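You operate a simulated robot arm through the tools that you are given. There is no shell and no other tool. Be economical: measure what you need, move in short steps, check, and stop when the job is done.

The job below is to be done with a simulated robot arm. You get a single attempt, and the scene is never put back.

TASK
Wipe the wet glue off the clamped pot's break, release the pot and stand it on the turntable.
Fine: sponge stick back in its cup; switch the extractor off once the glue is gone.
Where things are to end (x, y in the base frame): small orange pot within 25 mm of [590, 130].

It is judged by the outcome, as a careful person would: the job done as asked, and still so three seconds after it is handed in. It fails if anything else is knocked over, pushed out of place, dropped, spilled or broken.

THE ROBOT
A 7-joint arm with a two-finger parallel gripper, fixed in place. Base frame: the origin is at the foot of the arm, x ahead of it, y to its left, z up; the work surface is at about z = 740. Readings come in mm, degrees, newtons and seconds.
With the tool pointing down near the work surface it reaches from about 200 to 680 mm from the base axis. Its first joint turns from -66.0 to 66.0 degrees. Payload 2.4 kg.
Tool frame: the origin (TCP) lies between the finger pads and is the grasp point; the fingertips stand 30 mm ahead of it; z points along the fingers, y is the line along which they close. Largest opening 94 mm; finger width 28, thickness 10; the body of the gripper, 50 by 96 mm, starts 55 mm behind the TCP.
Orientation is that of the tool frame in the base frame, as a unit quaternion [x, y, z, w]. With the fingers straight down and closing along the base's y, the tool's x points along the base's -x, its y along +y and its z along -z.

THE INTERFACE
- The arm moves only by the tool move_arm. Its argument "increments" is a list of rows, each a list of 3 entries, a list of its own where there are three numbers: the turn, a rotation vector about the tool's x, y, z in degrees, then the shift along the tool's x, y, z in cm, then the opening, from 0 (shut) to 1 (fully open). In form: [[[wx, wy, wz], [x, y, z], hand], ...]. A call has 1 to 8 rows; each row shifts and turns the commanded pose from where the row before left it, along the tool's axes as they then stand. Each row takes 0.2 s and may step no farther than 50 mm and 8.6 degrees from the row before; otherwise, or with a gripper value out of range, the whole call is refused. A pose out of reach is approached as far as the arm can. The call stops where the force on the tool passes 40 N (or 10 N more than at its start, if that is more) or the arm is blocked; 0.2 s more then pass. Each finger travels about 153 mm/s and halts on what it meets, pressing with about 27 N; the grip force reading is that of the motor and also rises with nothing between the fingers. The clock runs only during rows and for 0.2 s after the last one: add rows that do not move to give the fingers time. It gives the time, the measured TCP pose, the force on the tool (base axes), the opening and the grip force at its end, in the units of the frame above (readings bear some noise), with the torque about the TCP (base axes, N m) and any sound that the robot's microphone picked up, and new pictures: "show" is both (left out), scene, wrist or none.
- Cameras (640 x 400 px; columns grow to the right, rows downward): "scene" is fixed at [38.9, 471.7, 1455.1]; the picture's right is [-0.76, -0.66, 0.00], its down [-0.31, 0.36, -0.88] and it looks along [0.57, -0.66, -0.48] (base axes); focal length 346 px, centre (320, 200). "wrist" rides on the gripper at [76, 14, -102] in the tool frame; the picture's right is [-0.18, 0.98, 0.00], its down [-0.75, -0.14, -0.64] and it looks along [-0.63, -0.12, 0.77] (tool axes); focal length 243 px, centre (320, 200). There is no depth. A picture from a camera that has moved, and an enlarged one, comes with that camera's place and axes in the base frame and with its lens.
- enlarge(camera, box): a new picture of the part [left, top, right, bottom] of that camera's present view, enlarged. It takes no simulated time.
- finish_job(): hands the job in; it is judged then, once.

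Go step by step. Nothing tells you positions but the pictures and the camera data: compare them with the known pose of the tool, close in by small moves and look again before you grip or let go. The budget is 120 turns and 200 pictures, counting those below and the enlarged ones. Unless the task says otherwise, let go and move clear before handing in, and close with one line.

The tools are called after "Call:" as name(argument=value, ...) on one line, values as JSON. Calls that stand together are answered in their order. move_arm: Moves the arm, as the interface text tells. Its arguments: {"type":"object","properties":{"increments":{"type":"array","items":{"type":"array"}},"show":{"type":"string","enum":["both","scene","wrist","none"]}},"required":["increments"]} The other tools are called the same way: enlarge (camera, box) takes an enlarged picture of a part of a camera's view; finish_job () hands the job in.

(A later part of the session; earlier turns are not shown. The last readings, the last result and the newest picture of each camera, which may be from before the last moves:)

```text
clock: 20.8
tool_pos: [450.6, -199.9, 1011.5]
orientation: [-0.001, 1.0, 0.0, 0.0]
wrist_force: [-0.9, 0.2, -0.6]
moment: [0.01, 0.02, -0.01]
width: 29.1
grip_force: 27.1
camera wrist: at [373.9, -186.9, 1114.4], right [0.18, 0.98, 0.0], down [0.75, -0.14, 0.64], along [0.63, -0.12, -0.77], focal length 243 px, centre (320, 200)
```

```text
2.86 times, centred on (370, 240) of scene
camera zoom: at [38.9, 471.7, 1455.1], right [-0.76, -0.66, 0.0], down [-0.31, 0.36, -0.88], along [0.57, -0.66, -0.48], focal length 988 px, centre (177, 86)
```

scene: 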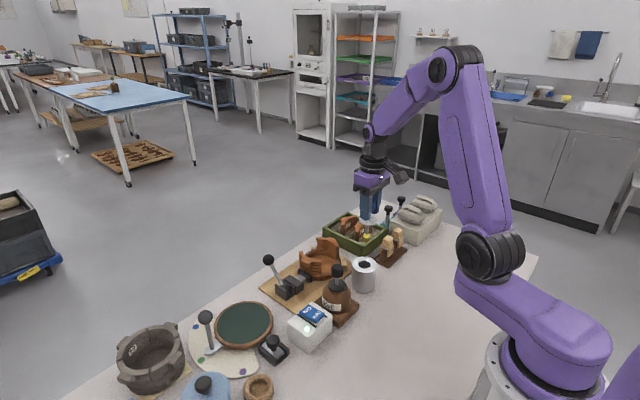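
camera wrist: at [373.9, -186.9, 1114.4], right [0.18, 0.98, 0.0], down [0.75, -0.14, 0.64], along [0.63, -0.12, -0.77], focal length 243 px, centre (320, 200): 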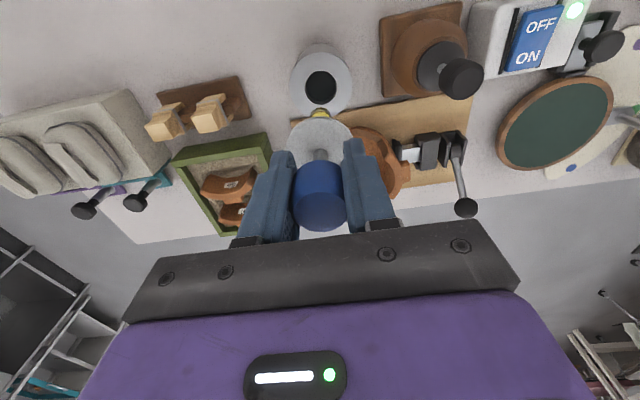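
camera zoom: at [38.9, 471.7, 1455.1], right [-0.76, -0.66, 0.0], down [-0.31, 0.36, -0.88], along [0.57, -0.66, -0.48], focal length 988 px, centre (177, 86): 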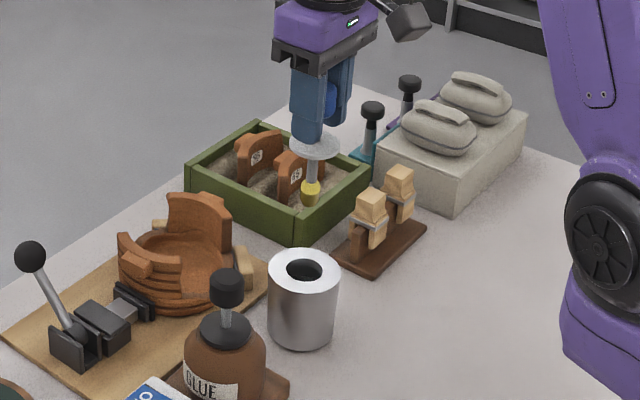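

The stick is aligned with the hole at (450.6,-200.7). I lower it in.

Call:
move_arm(increments=[[[0, 0, 0], [0, 0, 4], 0.1], [[0, 0, 0], [0, 0, 4], 0.1], [[0, 0, 0], [0, 0, 3], 0.1], [[0, 0, 0], [0, 0, 1.8], 0.1], [[0, 0, 0], [0, 0, 0.2], 0.1], [[0, 0, 0], [0, 0, 0.2], 0.1]], show="scene")

Call:
enlarge(camera="scene", box=[320, 200, 420, 310])

```text
clock: 22.2
tool_pos: [449.1, -198.8, 880.7]
orientation: [0.0, 1.0, 0.0, 0.0]
wrist_force: [0.2, 0.3, 0.0]
moment: [-0.01, 0.01, -0.03]
width: 29.5
grip_force: 26.9
```

scene: 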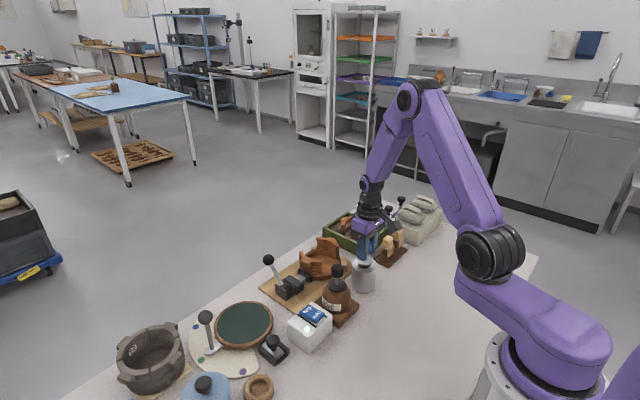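

```text
3.64 times, centred on (370, 255) of scene
camera zoom: at [38.9, 471.7, 1455.1], right [-0.76, -0.66, 0.0], down [-0.31, 0.36, -0.88], along [0.57, -0.66, -0.48], focal length 1257 px, centre (138, 0)
```

zoom: 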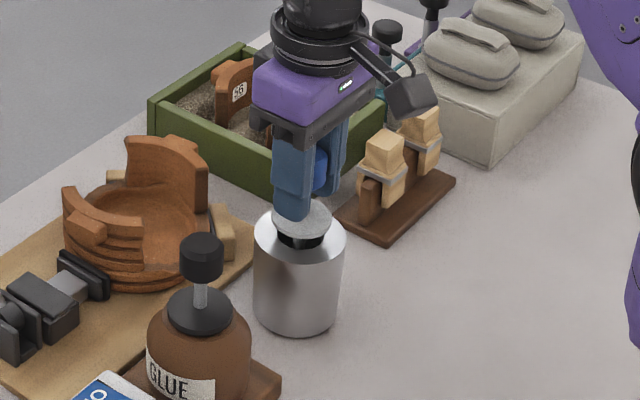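

The collar is still about 8 mm above the rim, so I lower in small steps.

Call:
move_arm(increments=[[[0, 0, 0], [0, 0, 0.3], 0.1], [[0, 0, 0], [0, 0, 0.3], 0.1], [[0, 0, 0], [0, 0, 0.2], 0.1]], show="none")

Call:
enlarge(camera="scene", box=[320, 200, 420, 310])

```text
clock: 23.0
tool_pos: [451.5, -199.9, 873.8]
orientation: [0.001, 1.0, 0.0, 0.0]
wrist_force: [-0.1, -0.5, -0.5]
moment: [0.03, 0.0, -0.03]
width: 29.5
grip_force: 27.1
```

```text
3.64 times, centred on (370, 255) of scene
camera zoom: at [38.9, 471.7, 1455.1], right [-0.76, -0.66, 0.0], down [-0.31, 0.36, -0.88], along [0.57, -0.66, -0.48], focal length 1257 px, centre (138, 0)
```

zoom: 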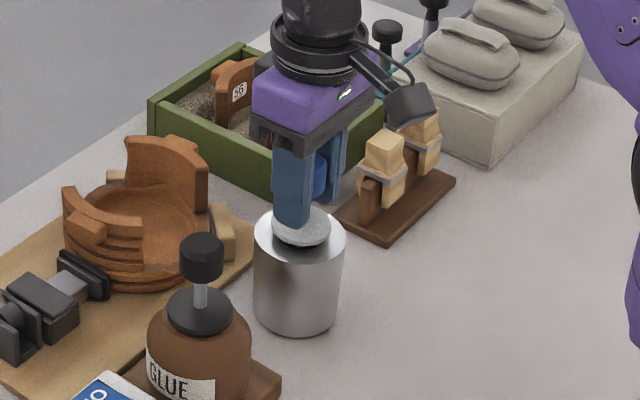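

The collar is nearly on the rim. A couple of millimetres more until contact, then I release.

Call:
move_arm(increments=[[[0, 0, 0], [0, 0, 0.15], 0.1], [[0, 0, 0], [0, 0, 0.15], 0.1]], show="none")

Call:
enlarge(camera="scene", box=[340, 230, 400, 300])

```text
clock: 23.6
tool_pos: [450.1, -201.0, 870.8]
orientation: [0.0, 1.0, 0.001, 0.0]
wrist_force: [0.5, -1.2, -0.6]
moment: [0.02, 0.02, 0.01]
width: 29.3
grip_force: 26.9
```

```text
5.71 times, centred on (370, 265) of scene
camera zoom: at [38.9, 471.7, 1455.1], right [-0.76, -0.66, 0.0], down [-0.31, 0.36, -0.88], along [0.57, -0.66, -0.48], focal length 1975 px, centre (34, -171)
```

zoom: 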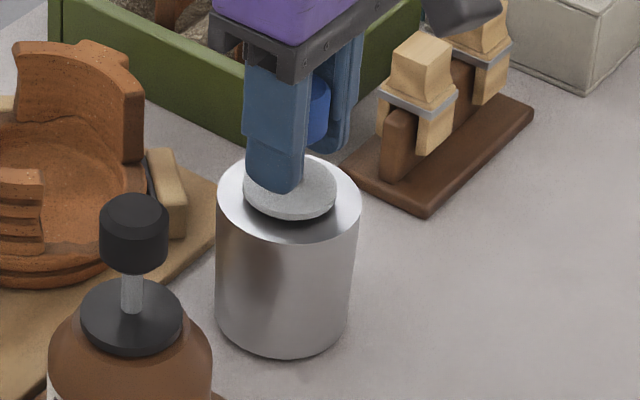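

Call:
move_arm(increments=[[[0, 0, 0], [0, 0, 0.15], 0.1], [[0, 0, 0], [0, 0, 0.15], 0.1]], show="none")

Call:
enlarge(camera="scene", box=[340, 230, 400, 300])

```text
clock: 24.2
tool_pos: [451.1, -200.8, 868.8]
orientation: [0.0, 1.0, -0.001, 0.002]
wrist_force: [1.9, 2.2, 10.8]
moment: [0.0, 0.01, -0.02]
width: 29.2
grip_force: 27.1
```

```text
5.71 times, centred on (370, 265) of scene
camera zoom: at [38.8, 471.9, 1455.0], right [-0.76, -0.66, 0.0], down [-0.31, 0.36, -0.88], along [0.58, -0.66, -0.48], focal length 1975 px, centre (34, -171)
```

zoom: 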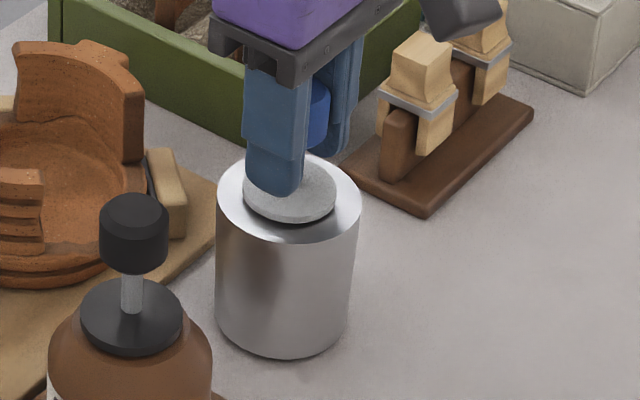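

The stick has seated (10.8 N). I release it and rise clear.

Call:
move_arm(increments=[[[0, 0, 0], [0, 0, 0], 0.5], [[0, 0, 0], [0, 0, 0], 0.7], [[0, 0, 0], [0, 0, -2], 0.7], [[0, 0, 0], [0, 0, -4], 0.7], [[0, 0, 0], [0, 0, -4], 0.7], [[0, 0, 0], [0, 4.5, -2], 0.7], [[0, 0, 0], [0, 4.5, 0], 0.7]])

Call:
enlarge(camera="scene", box=[270, 210, 410, 310])

Call:
enlarge(camera="wrist", box=[400, 0, 600, 160])

```text
clock: 25.8
tool_pos: [449.9, -110.0, 987.8]
orientation: [0.0, 1.0, 0.0, 0.0]
wrist_force: [-0.1, 0.1, 0.1]
moment: [-0.05, 0.0, 0.0]
width: 65.9
grip_force: 0.0
camera wrist: at [373.9, -96.5, 1091.8], right [0.18, 0.98, 0.0], down [0.75, -0.14, 0.64], along [0.63, -0.12, -0.77], focal length 243 px, centre (320, 200)
```

scene: 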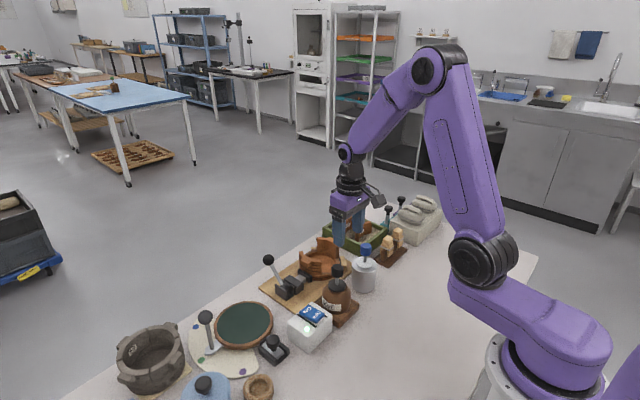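
wrist: 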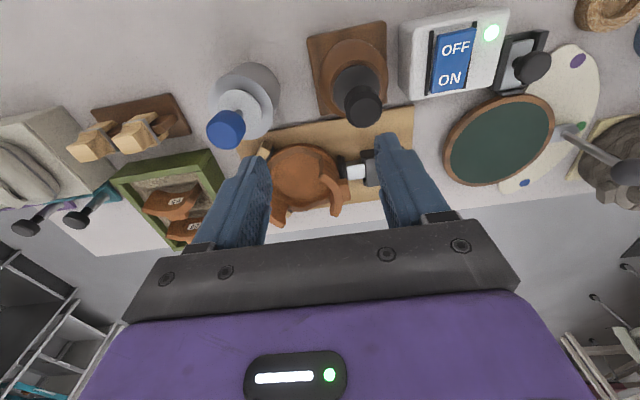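

```text
4.00 times, centred on (340, 260) of scene
camera zoom: at [38.9, 471.7, 1455.0], right [-0.76, -0.65, 0.0], down [-0.31, 0.36, -0.88], along [0.57, -0.66, -0.48], focal length 1382 px, centre (240, -40)
```

zoom: 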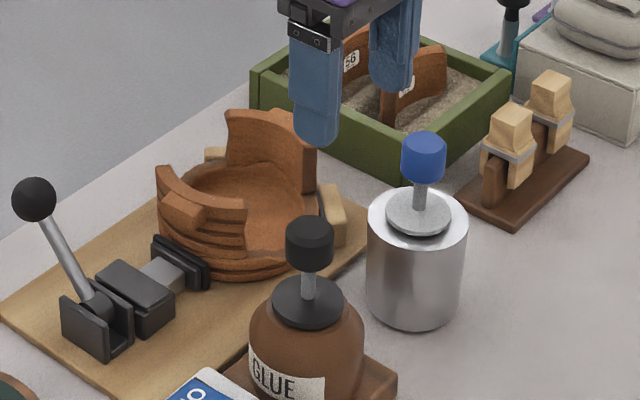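

```text
2.50 times, centred on (500, 80) of wrist
camera zoom: at [373.9, -96.5, 1091.8], right [0.18, 0.98, 0.0], down [0.75, -0.14, 0.64], along [0.63, -0.12, -0.77], focal length 606 px, centre (-130, 500)
```

zoom: 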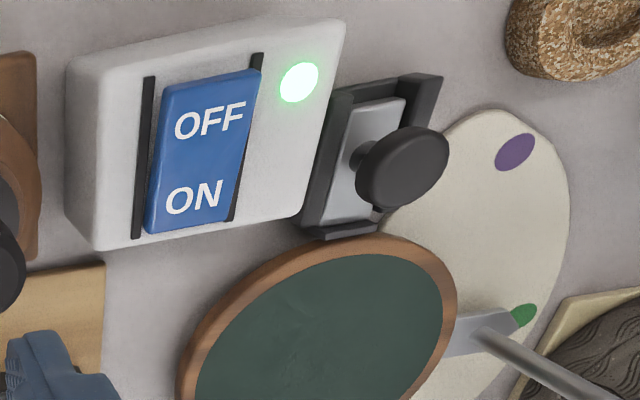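

The sponge is seated again. Next is the extractor: the OFF end of the rocker is at about (430,24,818), so I close the fingers and hover above it.

Call:
move_arm(increments=[[[0, 0, 0], [0.5, 3.4, 0], 0.3], [[0, 0, 0], [0.5, 3.3, 0], 0], [[0, 0, 0], [0.5, 3.3, 0], 0], [[0, 0, 0], [0.5, 3.3, 2], 0], [[0, 0, 0], [0, 0, 4], 0], [[0, 0, 0], [0, 0, 4], 0]])

Call:
enlarge(camera="scene", box=[260, 250, 370, 360])

Call:
enlarge(camera="wrist", box=[220, 30, 420, 190])

```text
clock: 27.2
tool_pos: [430.2, 22.0, 886.5]
orientation: [0.0, 1.0, 0.001, 0.0]
wrist_force: [0.9, -0.1, 0.4]
moment: [0.0, 0.0, 0.01]
width: 0.2
grip_force: 26.7
camera wrist: at [353.6, 35.4, 991.0], right [0.18, 0.98, 0.0], down [0.75, -0.14, 0.64], along [0.63, -0.12, -0.77], focal length 243 px, centre (320, 200)
```

scene: 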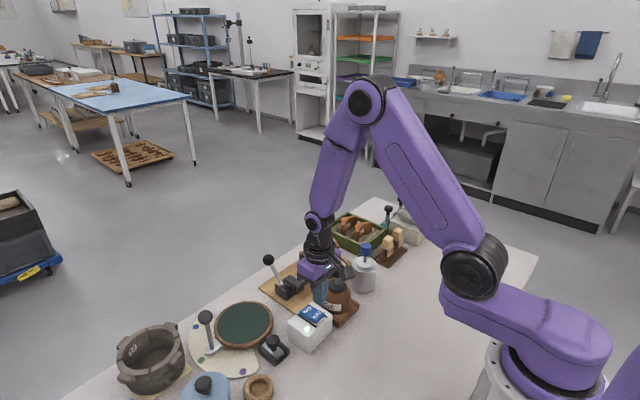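
wrist: 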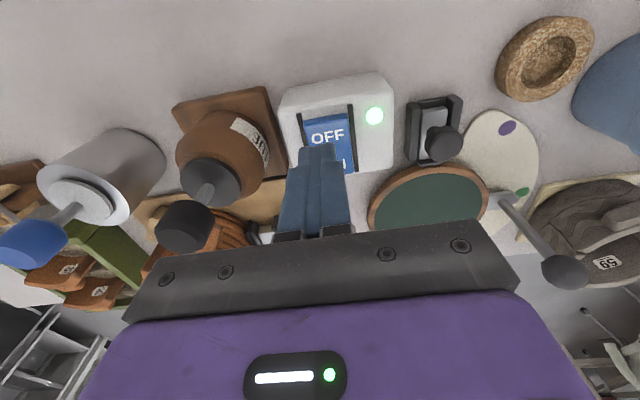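

```text
3.64 times, centred on (315, 305) of scene
camera zoom: at [38.9, 471.8, 1455.1], right [-0.76, -0.66, 0.0], down [-0.31, 0.36, -0.88], along [0.57, -0.66, -0.48], focal length 1257 px, centre (338, -182)
```

zoom: 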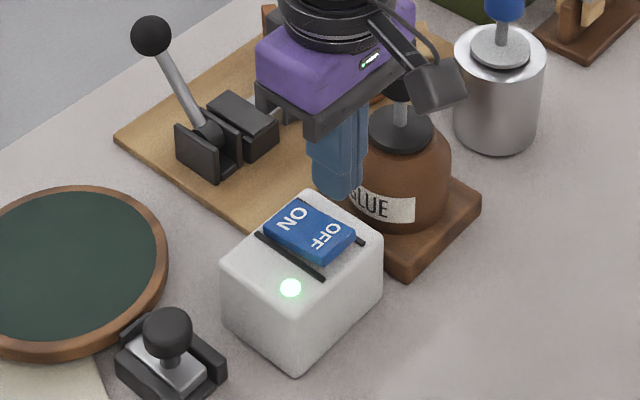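

```text
2.50 times, centred on (320, 110) of wrist
camera zoom: at [353.6, 35.4, 991.0], right [0.18, 0.98, 0.0], down [0.75, -0.14, 0.64], along [0.63, -0.12, -0.77], focal length 606 px, centre (320, 425)
```

zoom: 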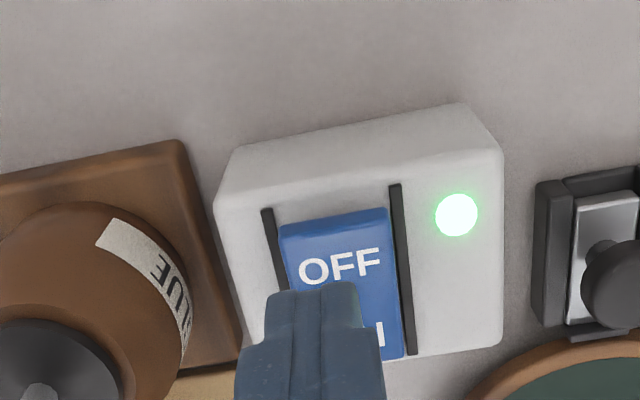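

The OFF end is raised and lies right below the fingertips. I press down gently.

Call:
move_arm(increments=[[[0, 0, 0], [0.2, 0.3, 2.5], 0], [[0, 0, 0], [0, 0, 0.6], 0], [[0, 0, 0], [0, 0, 0.5], 0], [[0, 0, 0], [0, 0, 0.4], 0]])

Call:
enlarge(camera="scene", box=[260, 250, 370, 360])

```text
clock: 28.2
tool_pos: [426.2, 25.5, 846.8]
orientation: [0.0, 1.0, 0.0, 0.0]
wrist_force: [-1.7, 0.1, 0.9]
moment: [0.03, 0.11, -0.01]
width: 0.0
grip_force: 27.0
camera wrist: at [350.7, 39.5, 949.9], right [0.18, 0.98, 0.0], down [0.75, -0.14, 0.64], along [0.63, -0.12, -0.77], focal length 243 px, centre (320, 200)
```

scene: 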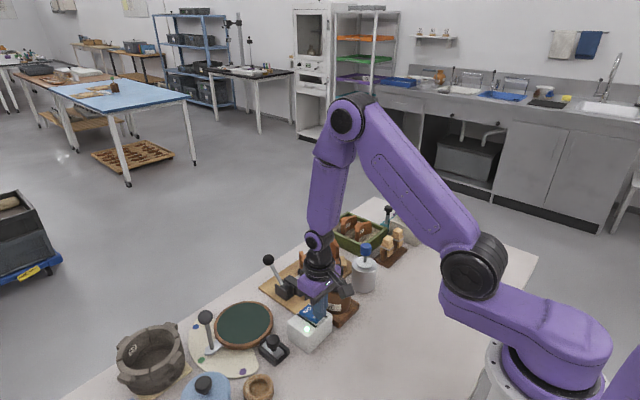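
wrist: 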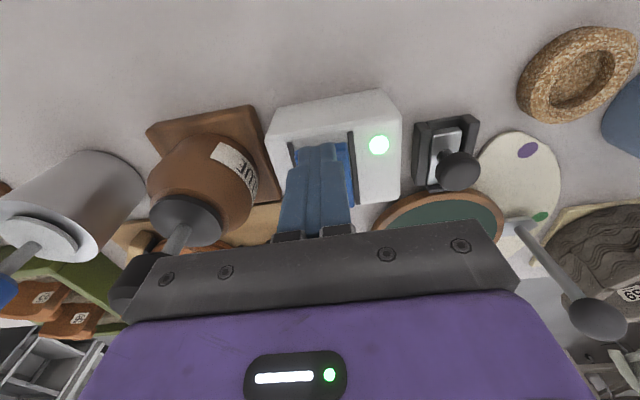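

```text
3.64 times, centred on (315, 305) of scene
camera zoom: at [38.9, 471.8, 1455.1], right [-0.76, -0.66, 0.0], down [-0.31, 0.36, -0.88], along [0.57, -0.66, -0.48], focal length 1257 px, centre (338, -182)
```

zoom: 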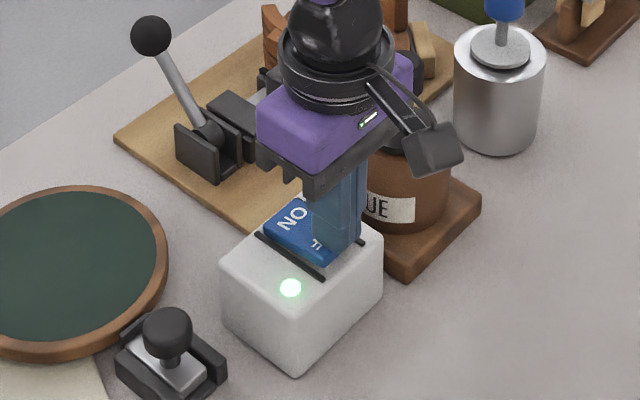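

Contact has just been made, so I keep pressing in small steps.

Call:
move_arm(increments=[[[0, 0, 0], [0, 0, 0.2], 0], [[0, 0, 0], [0, 0, 0.2], 0], [[0, 0, 0], [0, 0, 0.2], 0]], show="wrist")

```text
clock: 29.0
tool_pos: [426.3, 25.8, 842.4]
orientation: [0.0, 1.0, 0.0, 0.0]
wrist_force: [-8.9, -3.6, 40.0]
moment: [-0.15, -0.26, 0.21]
width: 0.0
grip_force: 27.3
heard: click
camera wrist: at [351.1, 39.3, 945.3], right [0.18, 0.98, 0.0], down [0.75, -0.14, 0.64], along [0.63, -0.12, -0.77], focal length 243 px, centre (320, 200)
```

wrist: 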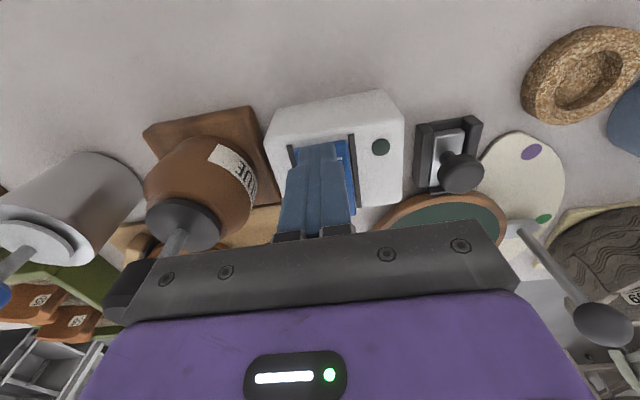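

It clicked and the light is out. I rise and move to view the clamp lever from above.

Call:
move_arm(increments=[[[0, 0, 0], [0, 0, -4], 0], [[0, 0, 0], [0, 0, -5], 0], [[0, 0, 0], [0, 0, -5], 0], [[0, 0, 0], [-4, 0, -2], 0], [[0, 0, 0], [-4, -1, 0], 0], [[0, 0, 0], [-4, -1, 0], 0]])

Call:
enlarge(camera="wrist", box=[180, 0, 400, 180])

Call:
enlarge(camera="scene", box=[250, 240, 350, 310])

```text
clock: 30.4
tool_pos: [548.2, 5.5, 1000.4]
orientation: [0.001, 1.0, 0.0, -0.001]
wrist_force: [-0.7, 0.4, 0.3]
moment: [0.01, 0.04, 0.03]
width: 0.2
grip_force: 26.5
camera wrist: at [472.6, 18.7, 1104.0], right [0.18, 0.98, 0.0], down [0.75, -0.14, 0.64], along [0.63, -0.12, -0.77], focal length 243 px, centre (320, 200)
```

scene: 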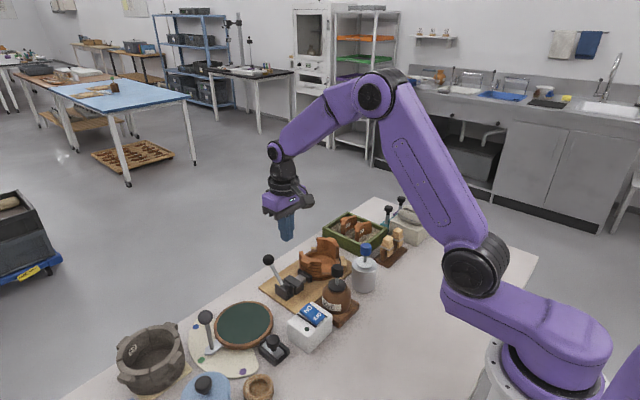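
wrist: 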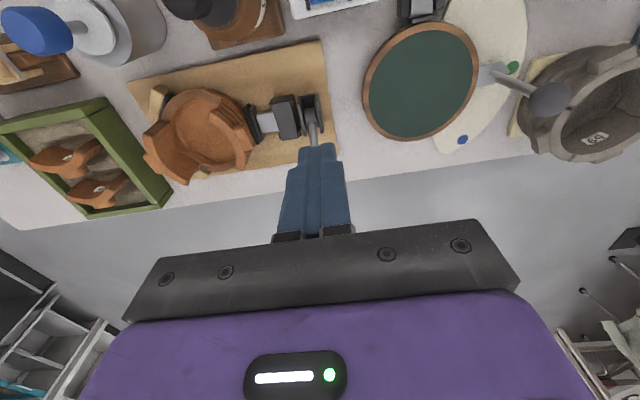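

```text
2.22 times, centred on (290, 90) of wrist
camera zoom: at [472.6, 18.7, 1104.0], right [0.18, 0.98, 0.0], down [0.75, -0.14, 0.64], along [0.63, -0.12, -0.77], focal length 539 px, centre (387, 444)
```

zoom: 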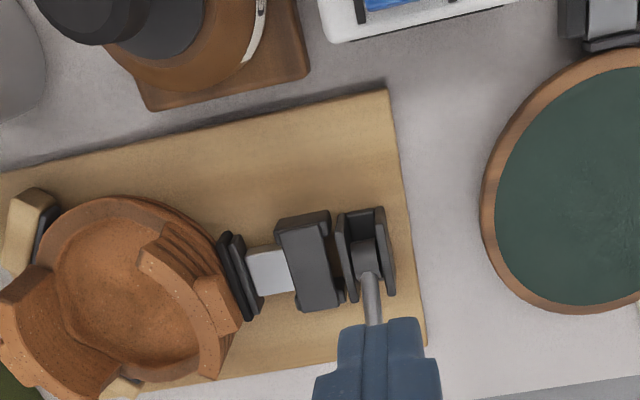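

```text
5.71 times, centred on (300, 275) of scene
camera zoom: at [38.9, 471.8, 1455.1], right [-0.76, -0.66, 0.0], down [-0.31, 0.36, -0.88], along [0.57, -0.66, -0.48], focal length 1975 px, centre (434, -229)
```

zoom: 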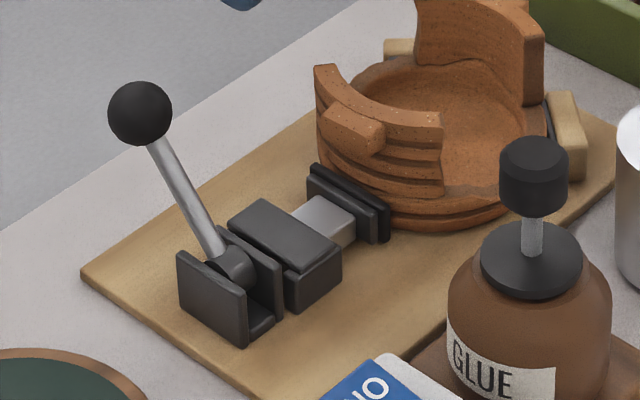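

The lever pivots near (598,-22,770), and its knob is at about (655,-17,837). I'll hover over the knob with the fingers partly open.

Call:
move_arm(increments=[[[0, 0, 0], [-4, -1, 0], 0.6], [[0, 0, 0], [-4, -1, 0], 0.6], [[0, 0, 0], [-2.7, -0.2, 3], 0.6], [[0, 0, 0], [0, 0, 3.5], 0.6]])

Call:
enlarge(camera="wrist", box=[220, 30, 420, 190])

Call:
enlarge(camera="scene", box=[230, 200, 350, 310])

```text
clock: 31.4
tool_pos: [654.9, -15.5, 935.7]
orientation: [0.0, 1.0, 0.0, 0.0]
wrist_force: [-0.3, 0.2, -0.1]
moment: [0.05, -0.01, 0.01]
width: 56.6
grip_force: 0.0
camera wrist: at [579.0, -3.0, 1039.0], right [0.18, 0.98, 0.0], down [0.75, -0.14, 0.64], along [0.63, -0.12, -0.77], focal length 243 px, centre (320, 200)
```

scene: 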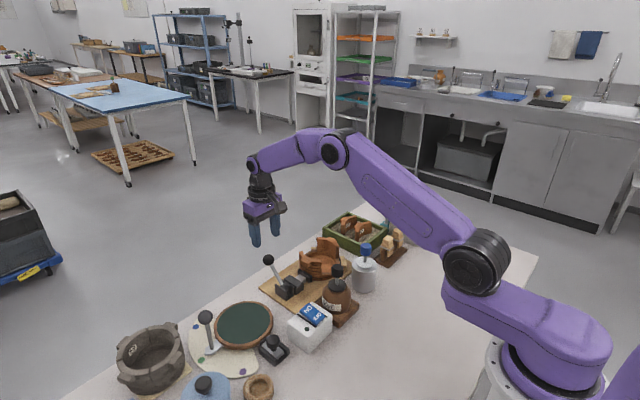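
wrist: 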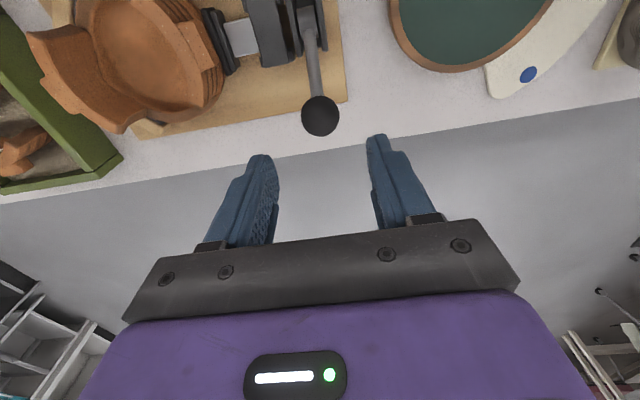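

```text
2.50 times, centred on (320, 110) of wrist
camera zoom: at [579.0, -3.0, 1039.0], right [0.18, 0.98, 0.0], down [0.75, -0.14, 0.64], along [0.63, -0.12, -0.77], focal length 606 px, centre (320, 425)
```

zoom: 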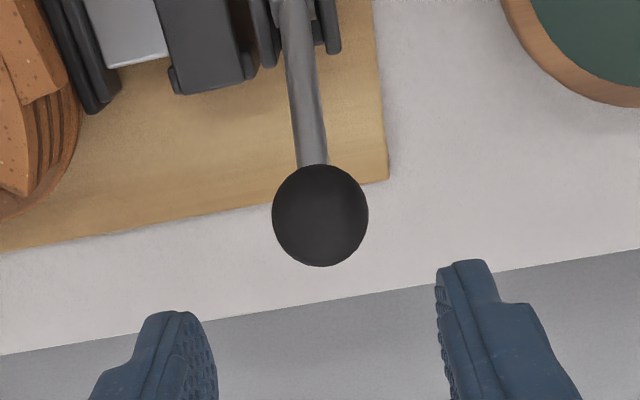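

```text
3.64 times, centred on (290, 255) of scene
camera zoom: at [38.9, 471.7, 1455.1], right [-0.76, -0.66, 0.0], down [-0.31, 0.36, -0.88], along [0.57, -0.66, -0.48], focal length 1257 px, centre (429, 0)
```

zoom: 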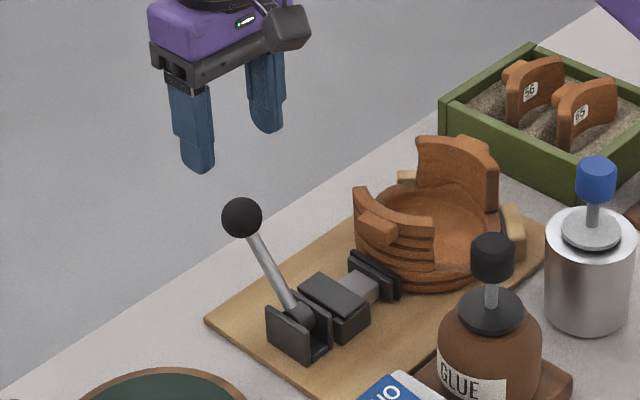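

The knob is confirmed at (655,-17.6,836), about 32 mm across. I descend and grip it.

Call:
move_arm(increments=[[[0, 0, 0], [0, -0.2, 4], 0.6], [[0, 0, 0], [0, 0, 4], 0.6], [[0, 0, 0], [0, 0, 1.9], 0.6], [[0, 0, 0], [0, 0, 0], 0.2], [[0, 0, 0], [0, 0, 0], 0.2], [[0, 0, 0], [0, 0, 0], 0.2]])

Call:
enlarge(camera="scene", box=[230, 200, 350, 310])

```text
clock: 32.8
tool_pos: [652.8, -15.7, 837.0]
orientation: [-0.002, 1.0, 0.001, 0.0]
wrist_force: [-3.3, 14.0, -2.0]
moment: [-0.09, -0.07, 0.06]
width: 31.0
grip_force: 44.5
camera wrist: at [576.0, -2.9, 940.3], right [0.18, 0.98, 0.0], down [0.75, -0.14, 0.64], along [0.63, -0.12, -0.77], focal length 243 px, centre (320, 200)
```

scene: 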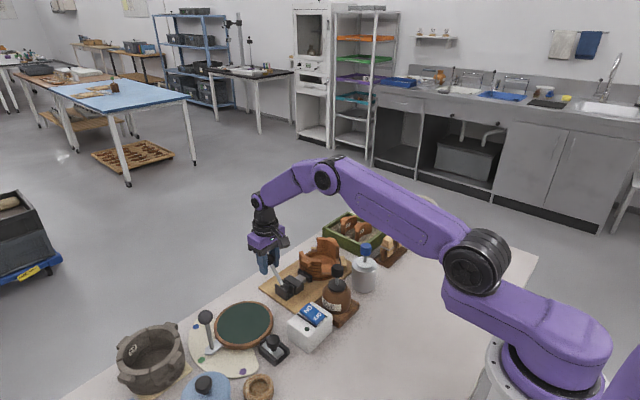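
wrist: 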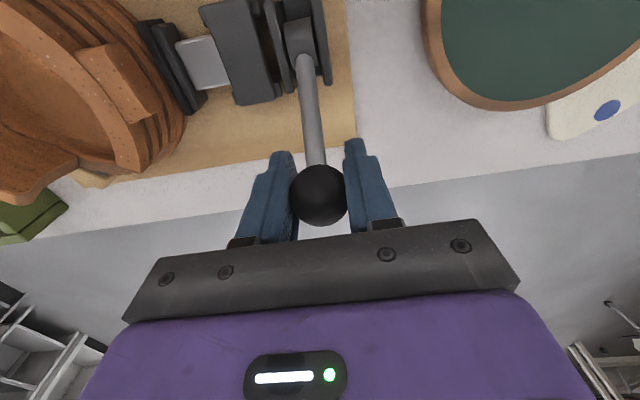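

```text
3.64 times, centred on (290, 255) of scene
camera zoom: at [38.9, 472.1, 1454.9], right [-0.76, -0.66, 0.0], down [-0.31, 0.36, -0.88], along [0.58, -0.66, -0.48], focal length 1257 px, centre (429, 0)
```

zoom: 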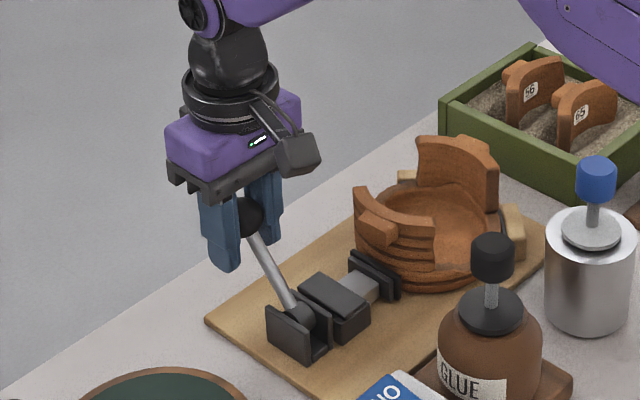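

The knob is gripped. I try swinging the lever up and toward -x along its arc, watching the forces and the plunger.

Call:
move_arm(increments=[[[0, 0, 0], [0.5, -0.1, -0.4], 0.2], [[0, 0, 0], [0.6, 0, -0.35], 0.2], [[0, 0, 0], [0.65, 0, -0.33], 0.2], [[0, 0, 0], [0.7, 0, -0.3], 0.2]])

Call:
enlarge(camera="scene", box=[230, 200, 350, 310])

```text
clock: 33.8
tool_pos: [631.1, -15.0, 852.0]
orientation: [-0.002, 1.0, 0.001, 0.001]
wrist_force: [7.7, 19.7, -13.3]
moment: [-0.16, -1.11, 0.05]
width: 31.1
grip_force: 44.4
camera wrist: at [554.1, -3.0, 954.9], right [0.18, 0.98, 0.0], down [0.75, -0.14, 0.64], along [0.63, -0.11, -0.77], focal length 243 px, centre (320, 200)
```

scene: 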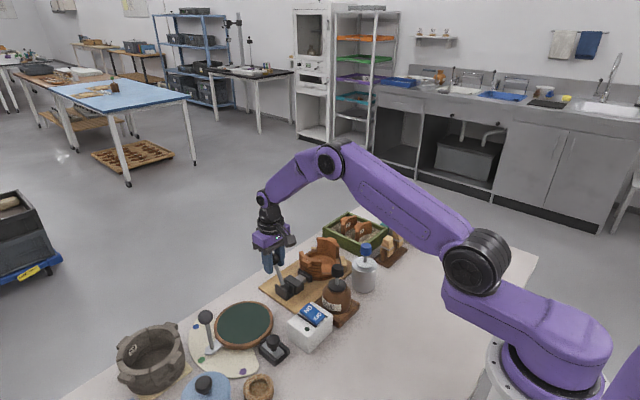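
wrist: 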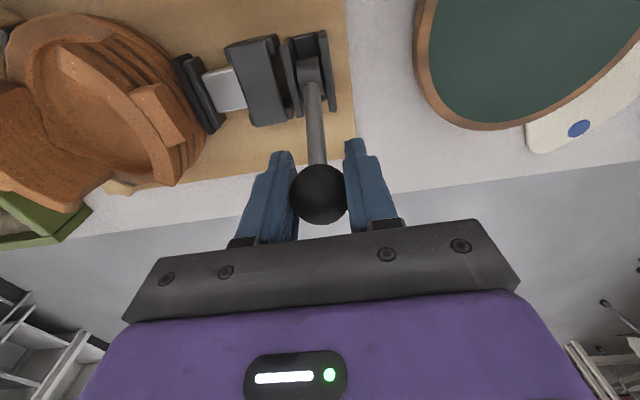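

```text
3.64 times, centred on (290, 255) of scene
camera zoom: at [39.3, 472.2, 1454.9], right [-0.76, -0.66, 0.0], down [-0.31, 0.36, -0.88], along [0.57, -0.66, -0.48], focal length 1257 px, centre (429, 0)
```

zoom: 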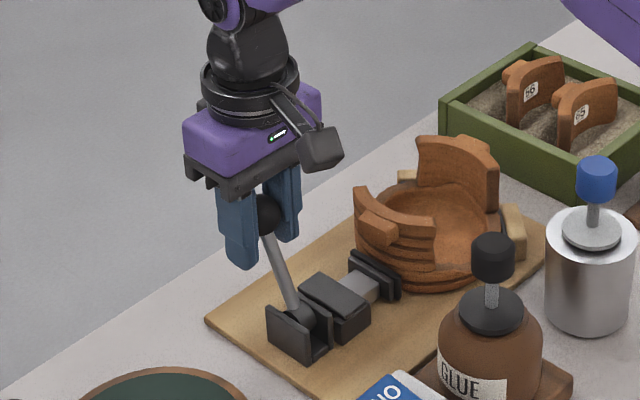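

The lever follows. I'll keep swinging along the arc, with a small y correction to relieve the side load.

Call:
move_arm(increments=[[[0, 0, 0], [0.74, 0.25, -0.2], 0.2], [[0, 0, 0], [0.74, 0, -0.18], 0.2], [[0, 0, 0], [0.74, 0, -0.14], 0.2], [[0, 0, 0], [0.74, 0, -0.1], 0.2], [[0, 0, 0], [0.75, 0, 0], 0.2], [[0, 0, 0], [0.75, 0, 0], 0.2]])

Call:
enlarge(camera="scene", box=[230, 200, 350, 310])

```text
clock: 35.2
tool_pos: [589.4, -16.6, 860.4]
orientation: [0.0, 1.0, 0.0, 0.006]
wrist_force: [12.4, 14.9, 25.8]
moment: [-0.02, -1.15, 0.1]
width: 31.3
grip_force: 44.9
camera wrist: at [511.7, -2.6, 962.0], right [0.18, 0.98, 0.0], down [0.75, -0.14, 0.65], along [0.64, -0.12, -0.76], focal length 243 px, centre (320, 200)
```

scene: 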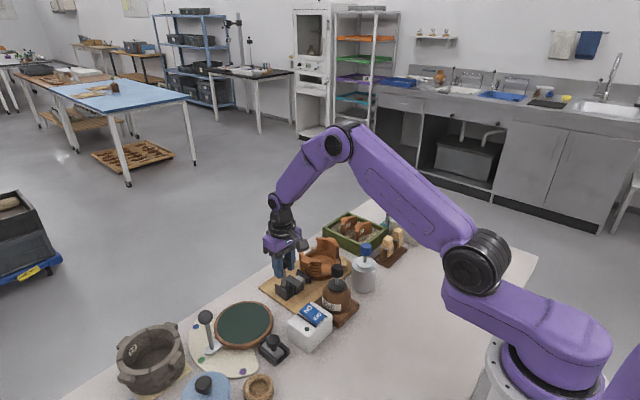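
wrist: 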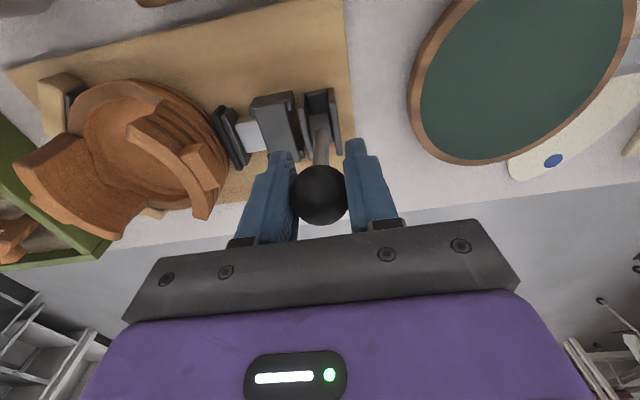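

```text
3.64 times, centred on (290, 255) of scene
camera zoom: at [38.6, 472.1, 1454.9], right [-0.76, -0.66, 0.0], down [-0.31, 0.36, -0.88], along [0.58, -0.66, -0.48], focal length 1257 px, centre (429, 0)
```

zoom: 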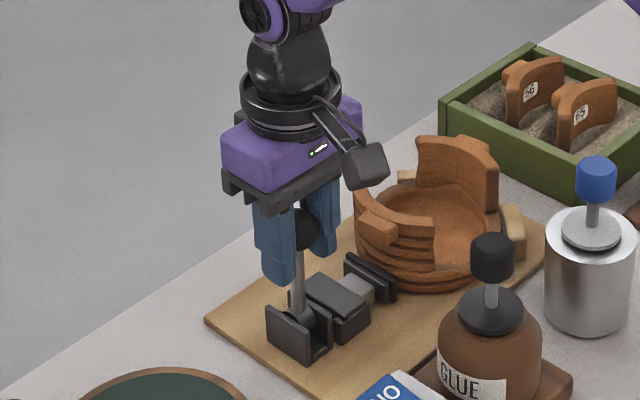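

The plunger is retracting and the lever is past vertical. I continue the swing toward -x.

Call:
move_arm(increments=[[[0, 0, 0], [0.88, 0.1, -0.15], 0.2], [[0, 0, 0], [0.88, 0, 0.2], 0.2], [[0, 0, 0], [0.71, 0, 0.23], 0.2], [[0, 0, 0], [0.71, 0, 0.28], 0.2], [[0, 0, 0], [0.65, 0, 0.35], 0.2], [[0, 0, 0], [0.65, 0, 0.4], 0.2]])

Call:
enlarge(camera="scene", box=[230, 200, 350, 310])

```text
clock: 36.6
tool_pos: [543.1, -15.0, 845.1]
orientation: [0.0, 1.0, 0.0, 0.004]
wrist_force: [13.5, 2.1, 6.2]
moment: [-0.04, -1.23, 0.03]
width: 31.2
grip_force: 45.0
camera wrist: at [466.4, -2.4, 947.9], right [0.19, 0.98, 0.0], down [0.75, -0.14, 0.65], along [0.64, -0.12, -0.76], focal length 243 px, centre (320, 200)
```

scene: 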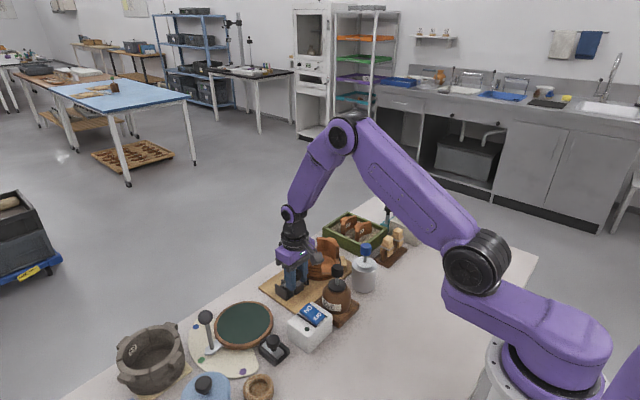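
wrist: 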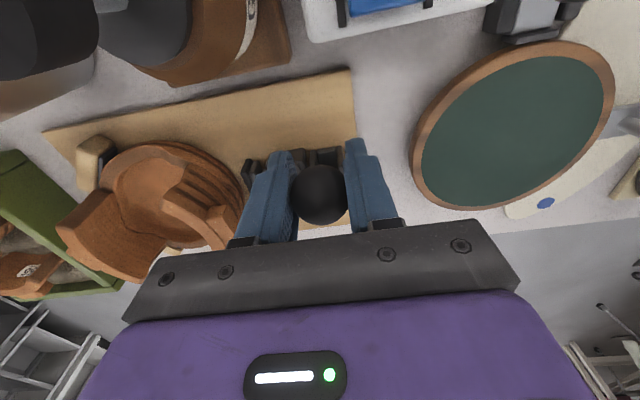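

```text
3.64 times, centred on (290, 255) of scene
camera zoom: at [39.1, 471.8, 1455.0], right [-0.76, -0.66, 0.0], down [-0.31, 0.36, -0.88], along [0.57, -0.66, -0.48], focal length 1257 px, centre (429, 0)
```

zoom: 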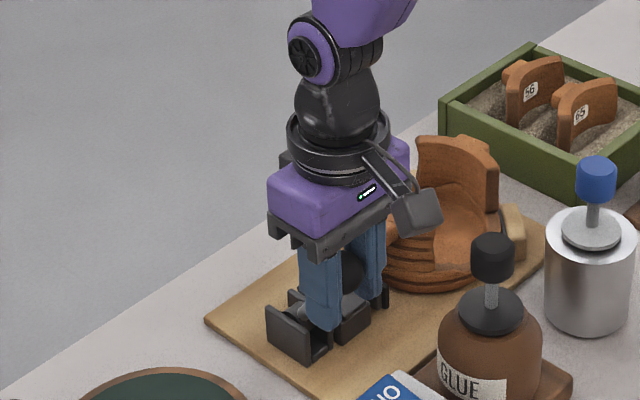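

I nudge it a little further to its end stop.

Call:
move_arm(increments=[[[0, 0, 0], [0.5, 0, 0.45], 0.2], [[0, 0, 0], [0.5, 0, 0.5], 0.2]], show="none")

```text
clock: 37.3
tool_pos: [534.8, -15.7, 839.0]
orientation: [0.0, 1.0, -0.001, 0.005]
wrist_force: [-1.2, -1.3, 8.8]
moment: [-0.01, 0.85, -0.04]
width: 31.2
grip_force: 45.0
stopped in row 2: the force on the tool passed its limit at 43 N (the readings are from after the stop); the commanded pose is now the measured one
```

It reached the stop. I release the knob and rise to look at the clamp.

Call:
move_arm(increments=[[[0, 0, 0], [0, 0, 0], 0.6], [[0, 0, 0], [0, 0, 0], 0.6], [[0, 0, 0], [0, 0, -4], 0.6], [[0, 0, 0], [0, 0, -4], 0.6], [[0, 0, 0], [0, 0, -4.5], 0.6], [[0, 0, 0], [0, -2, -3], 0.6]])

Call:
enlarge(camera="wrist", box=[150, 40, 390, 200])

Call:
enlarge(camera="scene", box=[250, 220, 360, 310])

```text
clock: 38.7
tool_pos: [534.6, -35.7, 994.3]
orientation: [0.0, 1.0, -0.001, 0.005]
wrist_force: [-0.4, 0.0, 0.1]
moment: [-0.04, 0.01, -0.02]
width: 56.6
grip_force: 0.0
camera wrist: at [457.0, -22.4, 1096.8], right [0.18, 0.98, 0.0], down [0.75, -0.14, 0.65], along [0.64, -0.12, -0.76], focal length 243 px, centre (320, 200)
```

scene: 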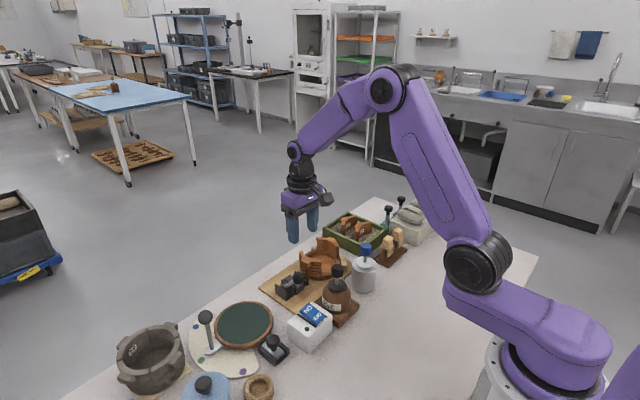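
wrist: 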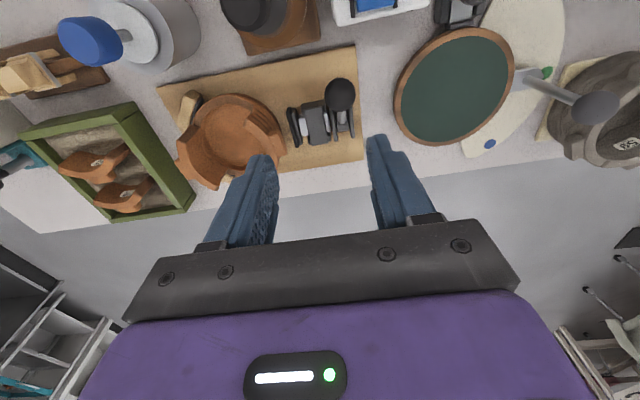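

```text
2.50 times, centred on (270, 120) of wrist
camera zoom: at [457.0, -22.4, 1096.8], right [0.18, 0.98, 0.0], down [0.75, -0.14, 0.65], along [0.64, -0.12, -0.76], focal length 606 px, centre (445, 400)
```

zoom: 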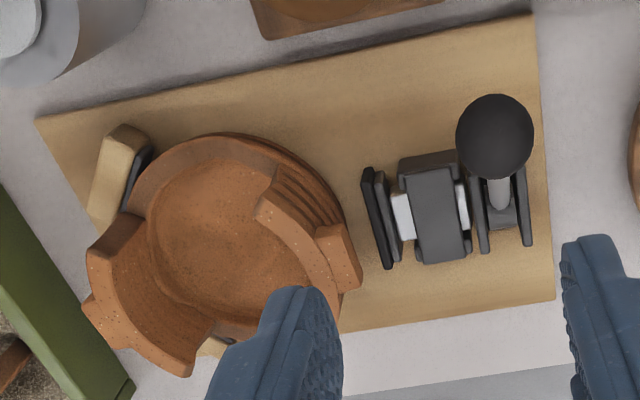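

```text
4.44 times, centred on (305, 265) of scene
camera zoom: at [38.9, 471.8, 1455.1], right [-0.76, -0.66, 0.0], down [-0.31, 0.36, -0.88], along [0.58, -0.66, -0.48], focal length 1536 px, centre (387, -89)
```

zoom: 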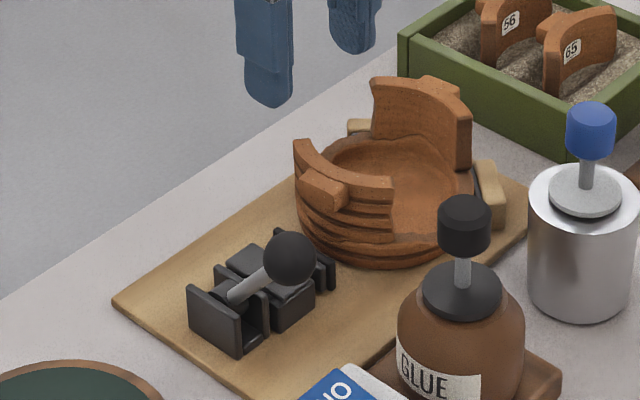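

The clamp is open. My plan is to grip the pot by its +y wall and lug, around (590,-108), lift it, turn it 90° so the arm stays clear of the turntable lever, and place it. I hover over the grip point first.

Call:
move_arm(increments=[[[0, 0, 0], [-2.8, -3.6, 0], 0.5], [[0, 0, 0], [-2.7, -3.6, 0], 0.5], [[0, 0, 0], [0, 0, 4], 0.5], [[0, 0, 0], [0, 0, 4.5], 0.5]])

Call:
enlarge(camera="wrist", box=[200, 20, 440, 200])

Call:
enlarge(camera="scene", box=[260, 200, 370, 300])

```text
clock: 39.7
tool_pos: [588.3, -108.1, 907.2]
orientation: [0.0, 1.0, 0.0, 0.005]
wrist_force: [0.6, -0.4, -0.5]
moment: [0.01, 0.01, 0.02]
width: 46.9
grip_force: 0.0
camera wrist: at [511.8, -94.1, 1009.9], right [0.18, 0.98, 0.0], down [0.75, -0.14, 0.65], along [0.64, -0.12, -0.76], focal length 243 px, centre (320, 200)
```

scene: 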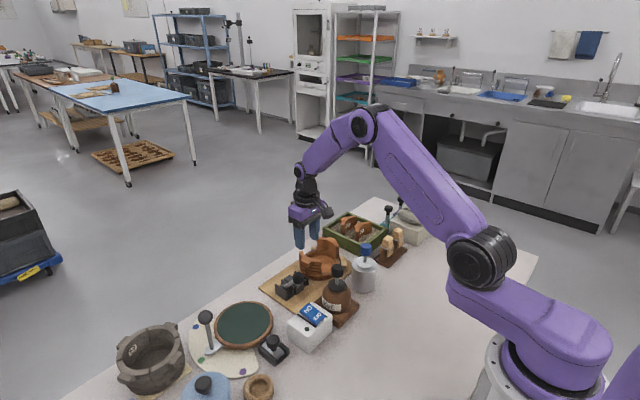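
wrist: 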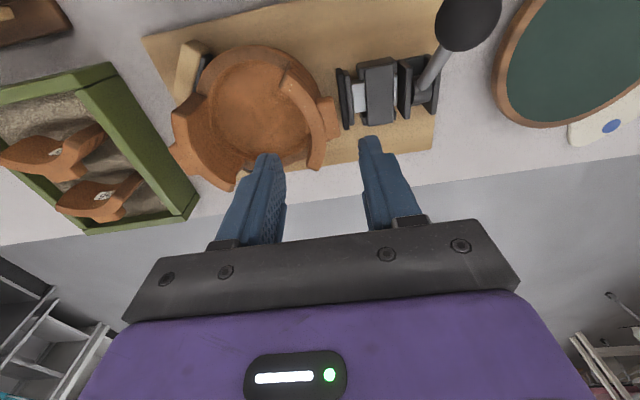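

```text
2.22 times, centred on (320, 110) of wrist
camera zoom: at [511.8, -94.1, 1009.9], right [0.18, 0.98, 0.0], down [0.75, -0.14, 0.65], along [0.64, -0.12, -0.76], focal length 539 px, centre (320, 400)
```

zoom: 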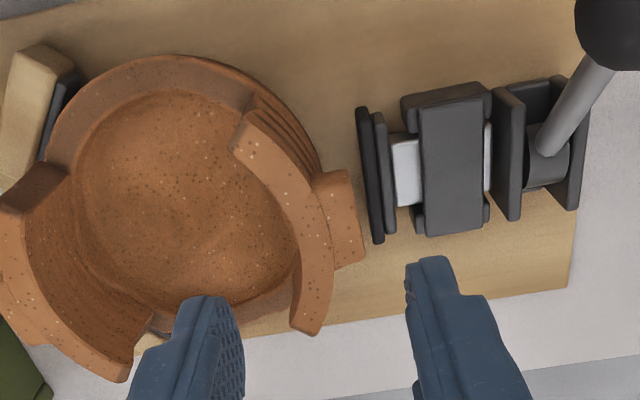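

```text
4.00 times, centred on (315, 250) of scene
camera zoom: at [38.9, 471.7, 1455.1], right [-0.76, -0.66, 0.0], down [-0.31, 0.36, -0.88], along [0.57, -0.66, -0.48], focal length 1382 px, centre (340, 0)
```

zoom: 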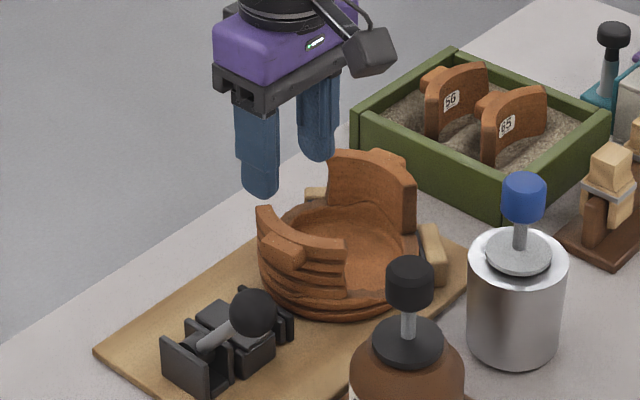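

The lug face is at y≈-95 and the inner wall at y≈-115.5 near x≈592. I'll centre on (592,-105) and descend most of the way.

Call:
move_arm(increments=[[[0, 0, 0], [-0.4, 0.3, 3.5], 0.5], [[0, 0, 0], [0, 0, 3], 0.5]])

Call:
enlarge(camera="wrist", box=[200, 50, 440, 230])

Call:
enlarge(camera="scene", box=[270, 210, 360, 300])

```text
clock: 40.3
tool_pos: [593.4, -103.0, 843.0]
orientation: [0.0, 1.0, 0.0, 0.005]
wrist_force: [0.6, -0.8, 0.6]
moment: [0.0, -0.01, 0.0]
width: 47.2
grip_force: 0.0
camera wrist: at [516.2, -89.7, 945.5], right [0.18, 0.98, 0.0], down [0.75, -0.14, 0.65], along [0.64, -0.12, -0.76], focal length 243 px, centre (320, 200)
```

scene: 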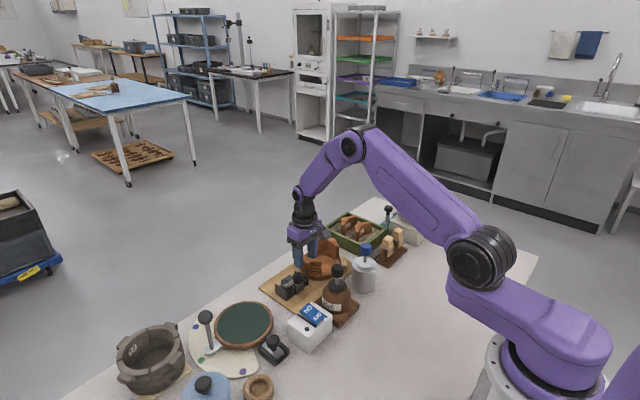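
wrist: 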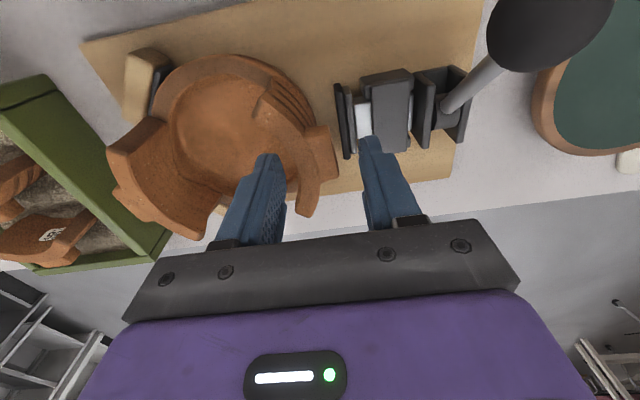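

```text
2.22 times, centred on (320, 140) of wrist
camera zoom: at [516.2, -89.7, 945.5], right [0.18, 0.98, 0.0], down [0.75, -0.14, 0.65], along [0.64, -0.12, -0.76], focal length 539 px, centre (320, 333)
```

zoom: 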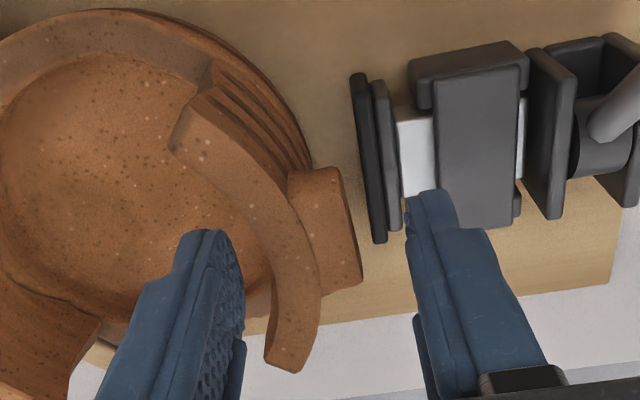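

```text
4.44 times, centred on (315, 255) of scene
camera zoom: at [38.9, 471.8, 1455.1], right [-0.76, -0.66, 0.0], down [-0.31, 0.36, -0.88], along [0.57, -0.66, -0.48], focal length 1536 px, centre (342, -44)
```

zoom: 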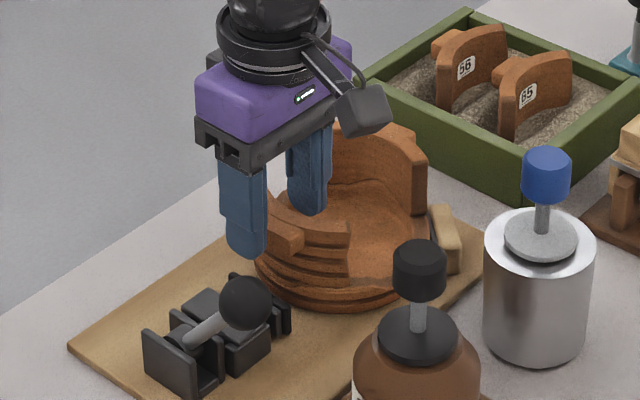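

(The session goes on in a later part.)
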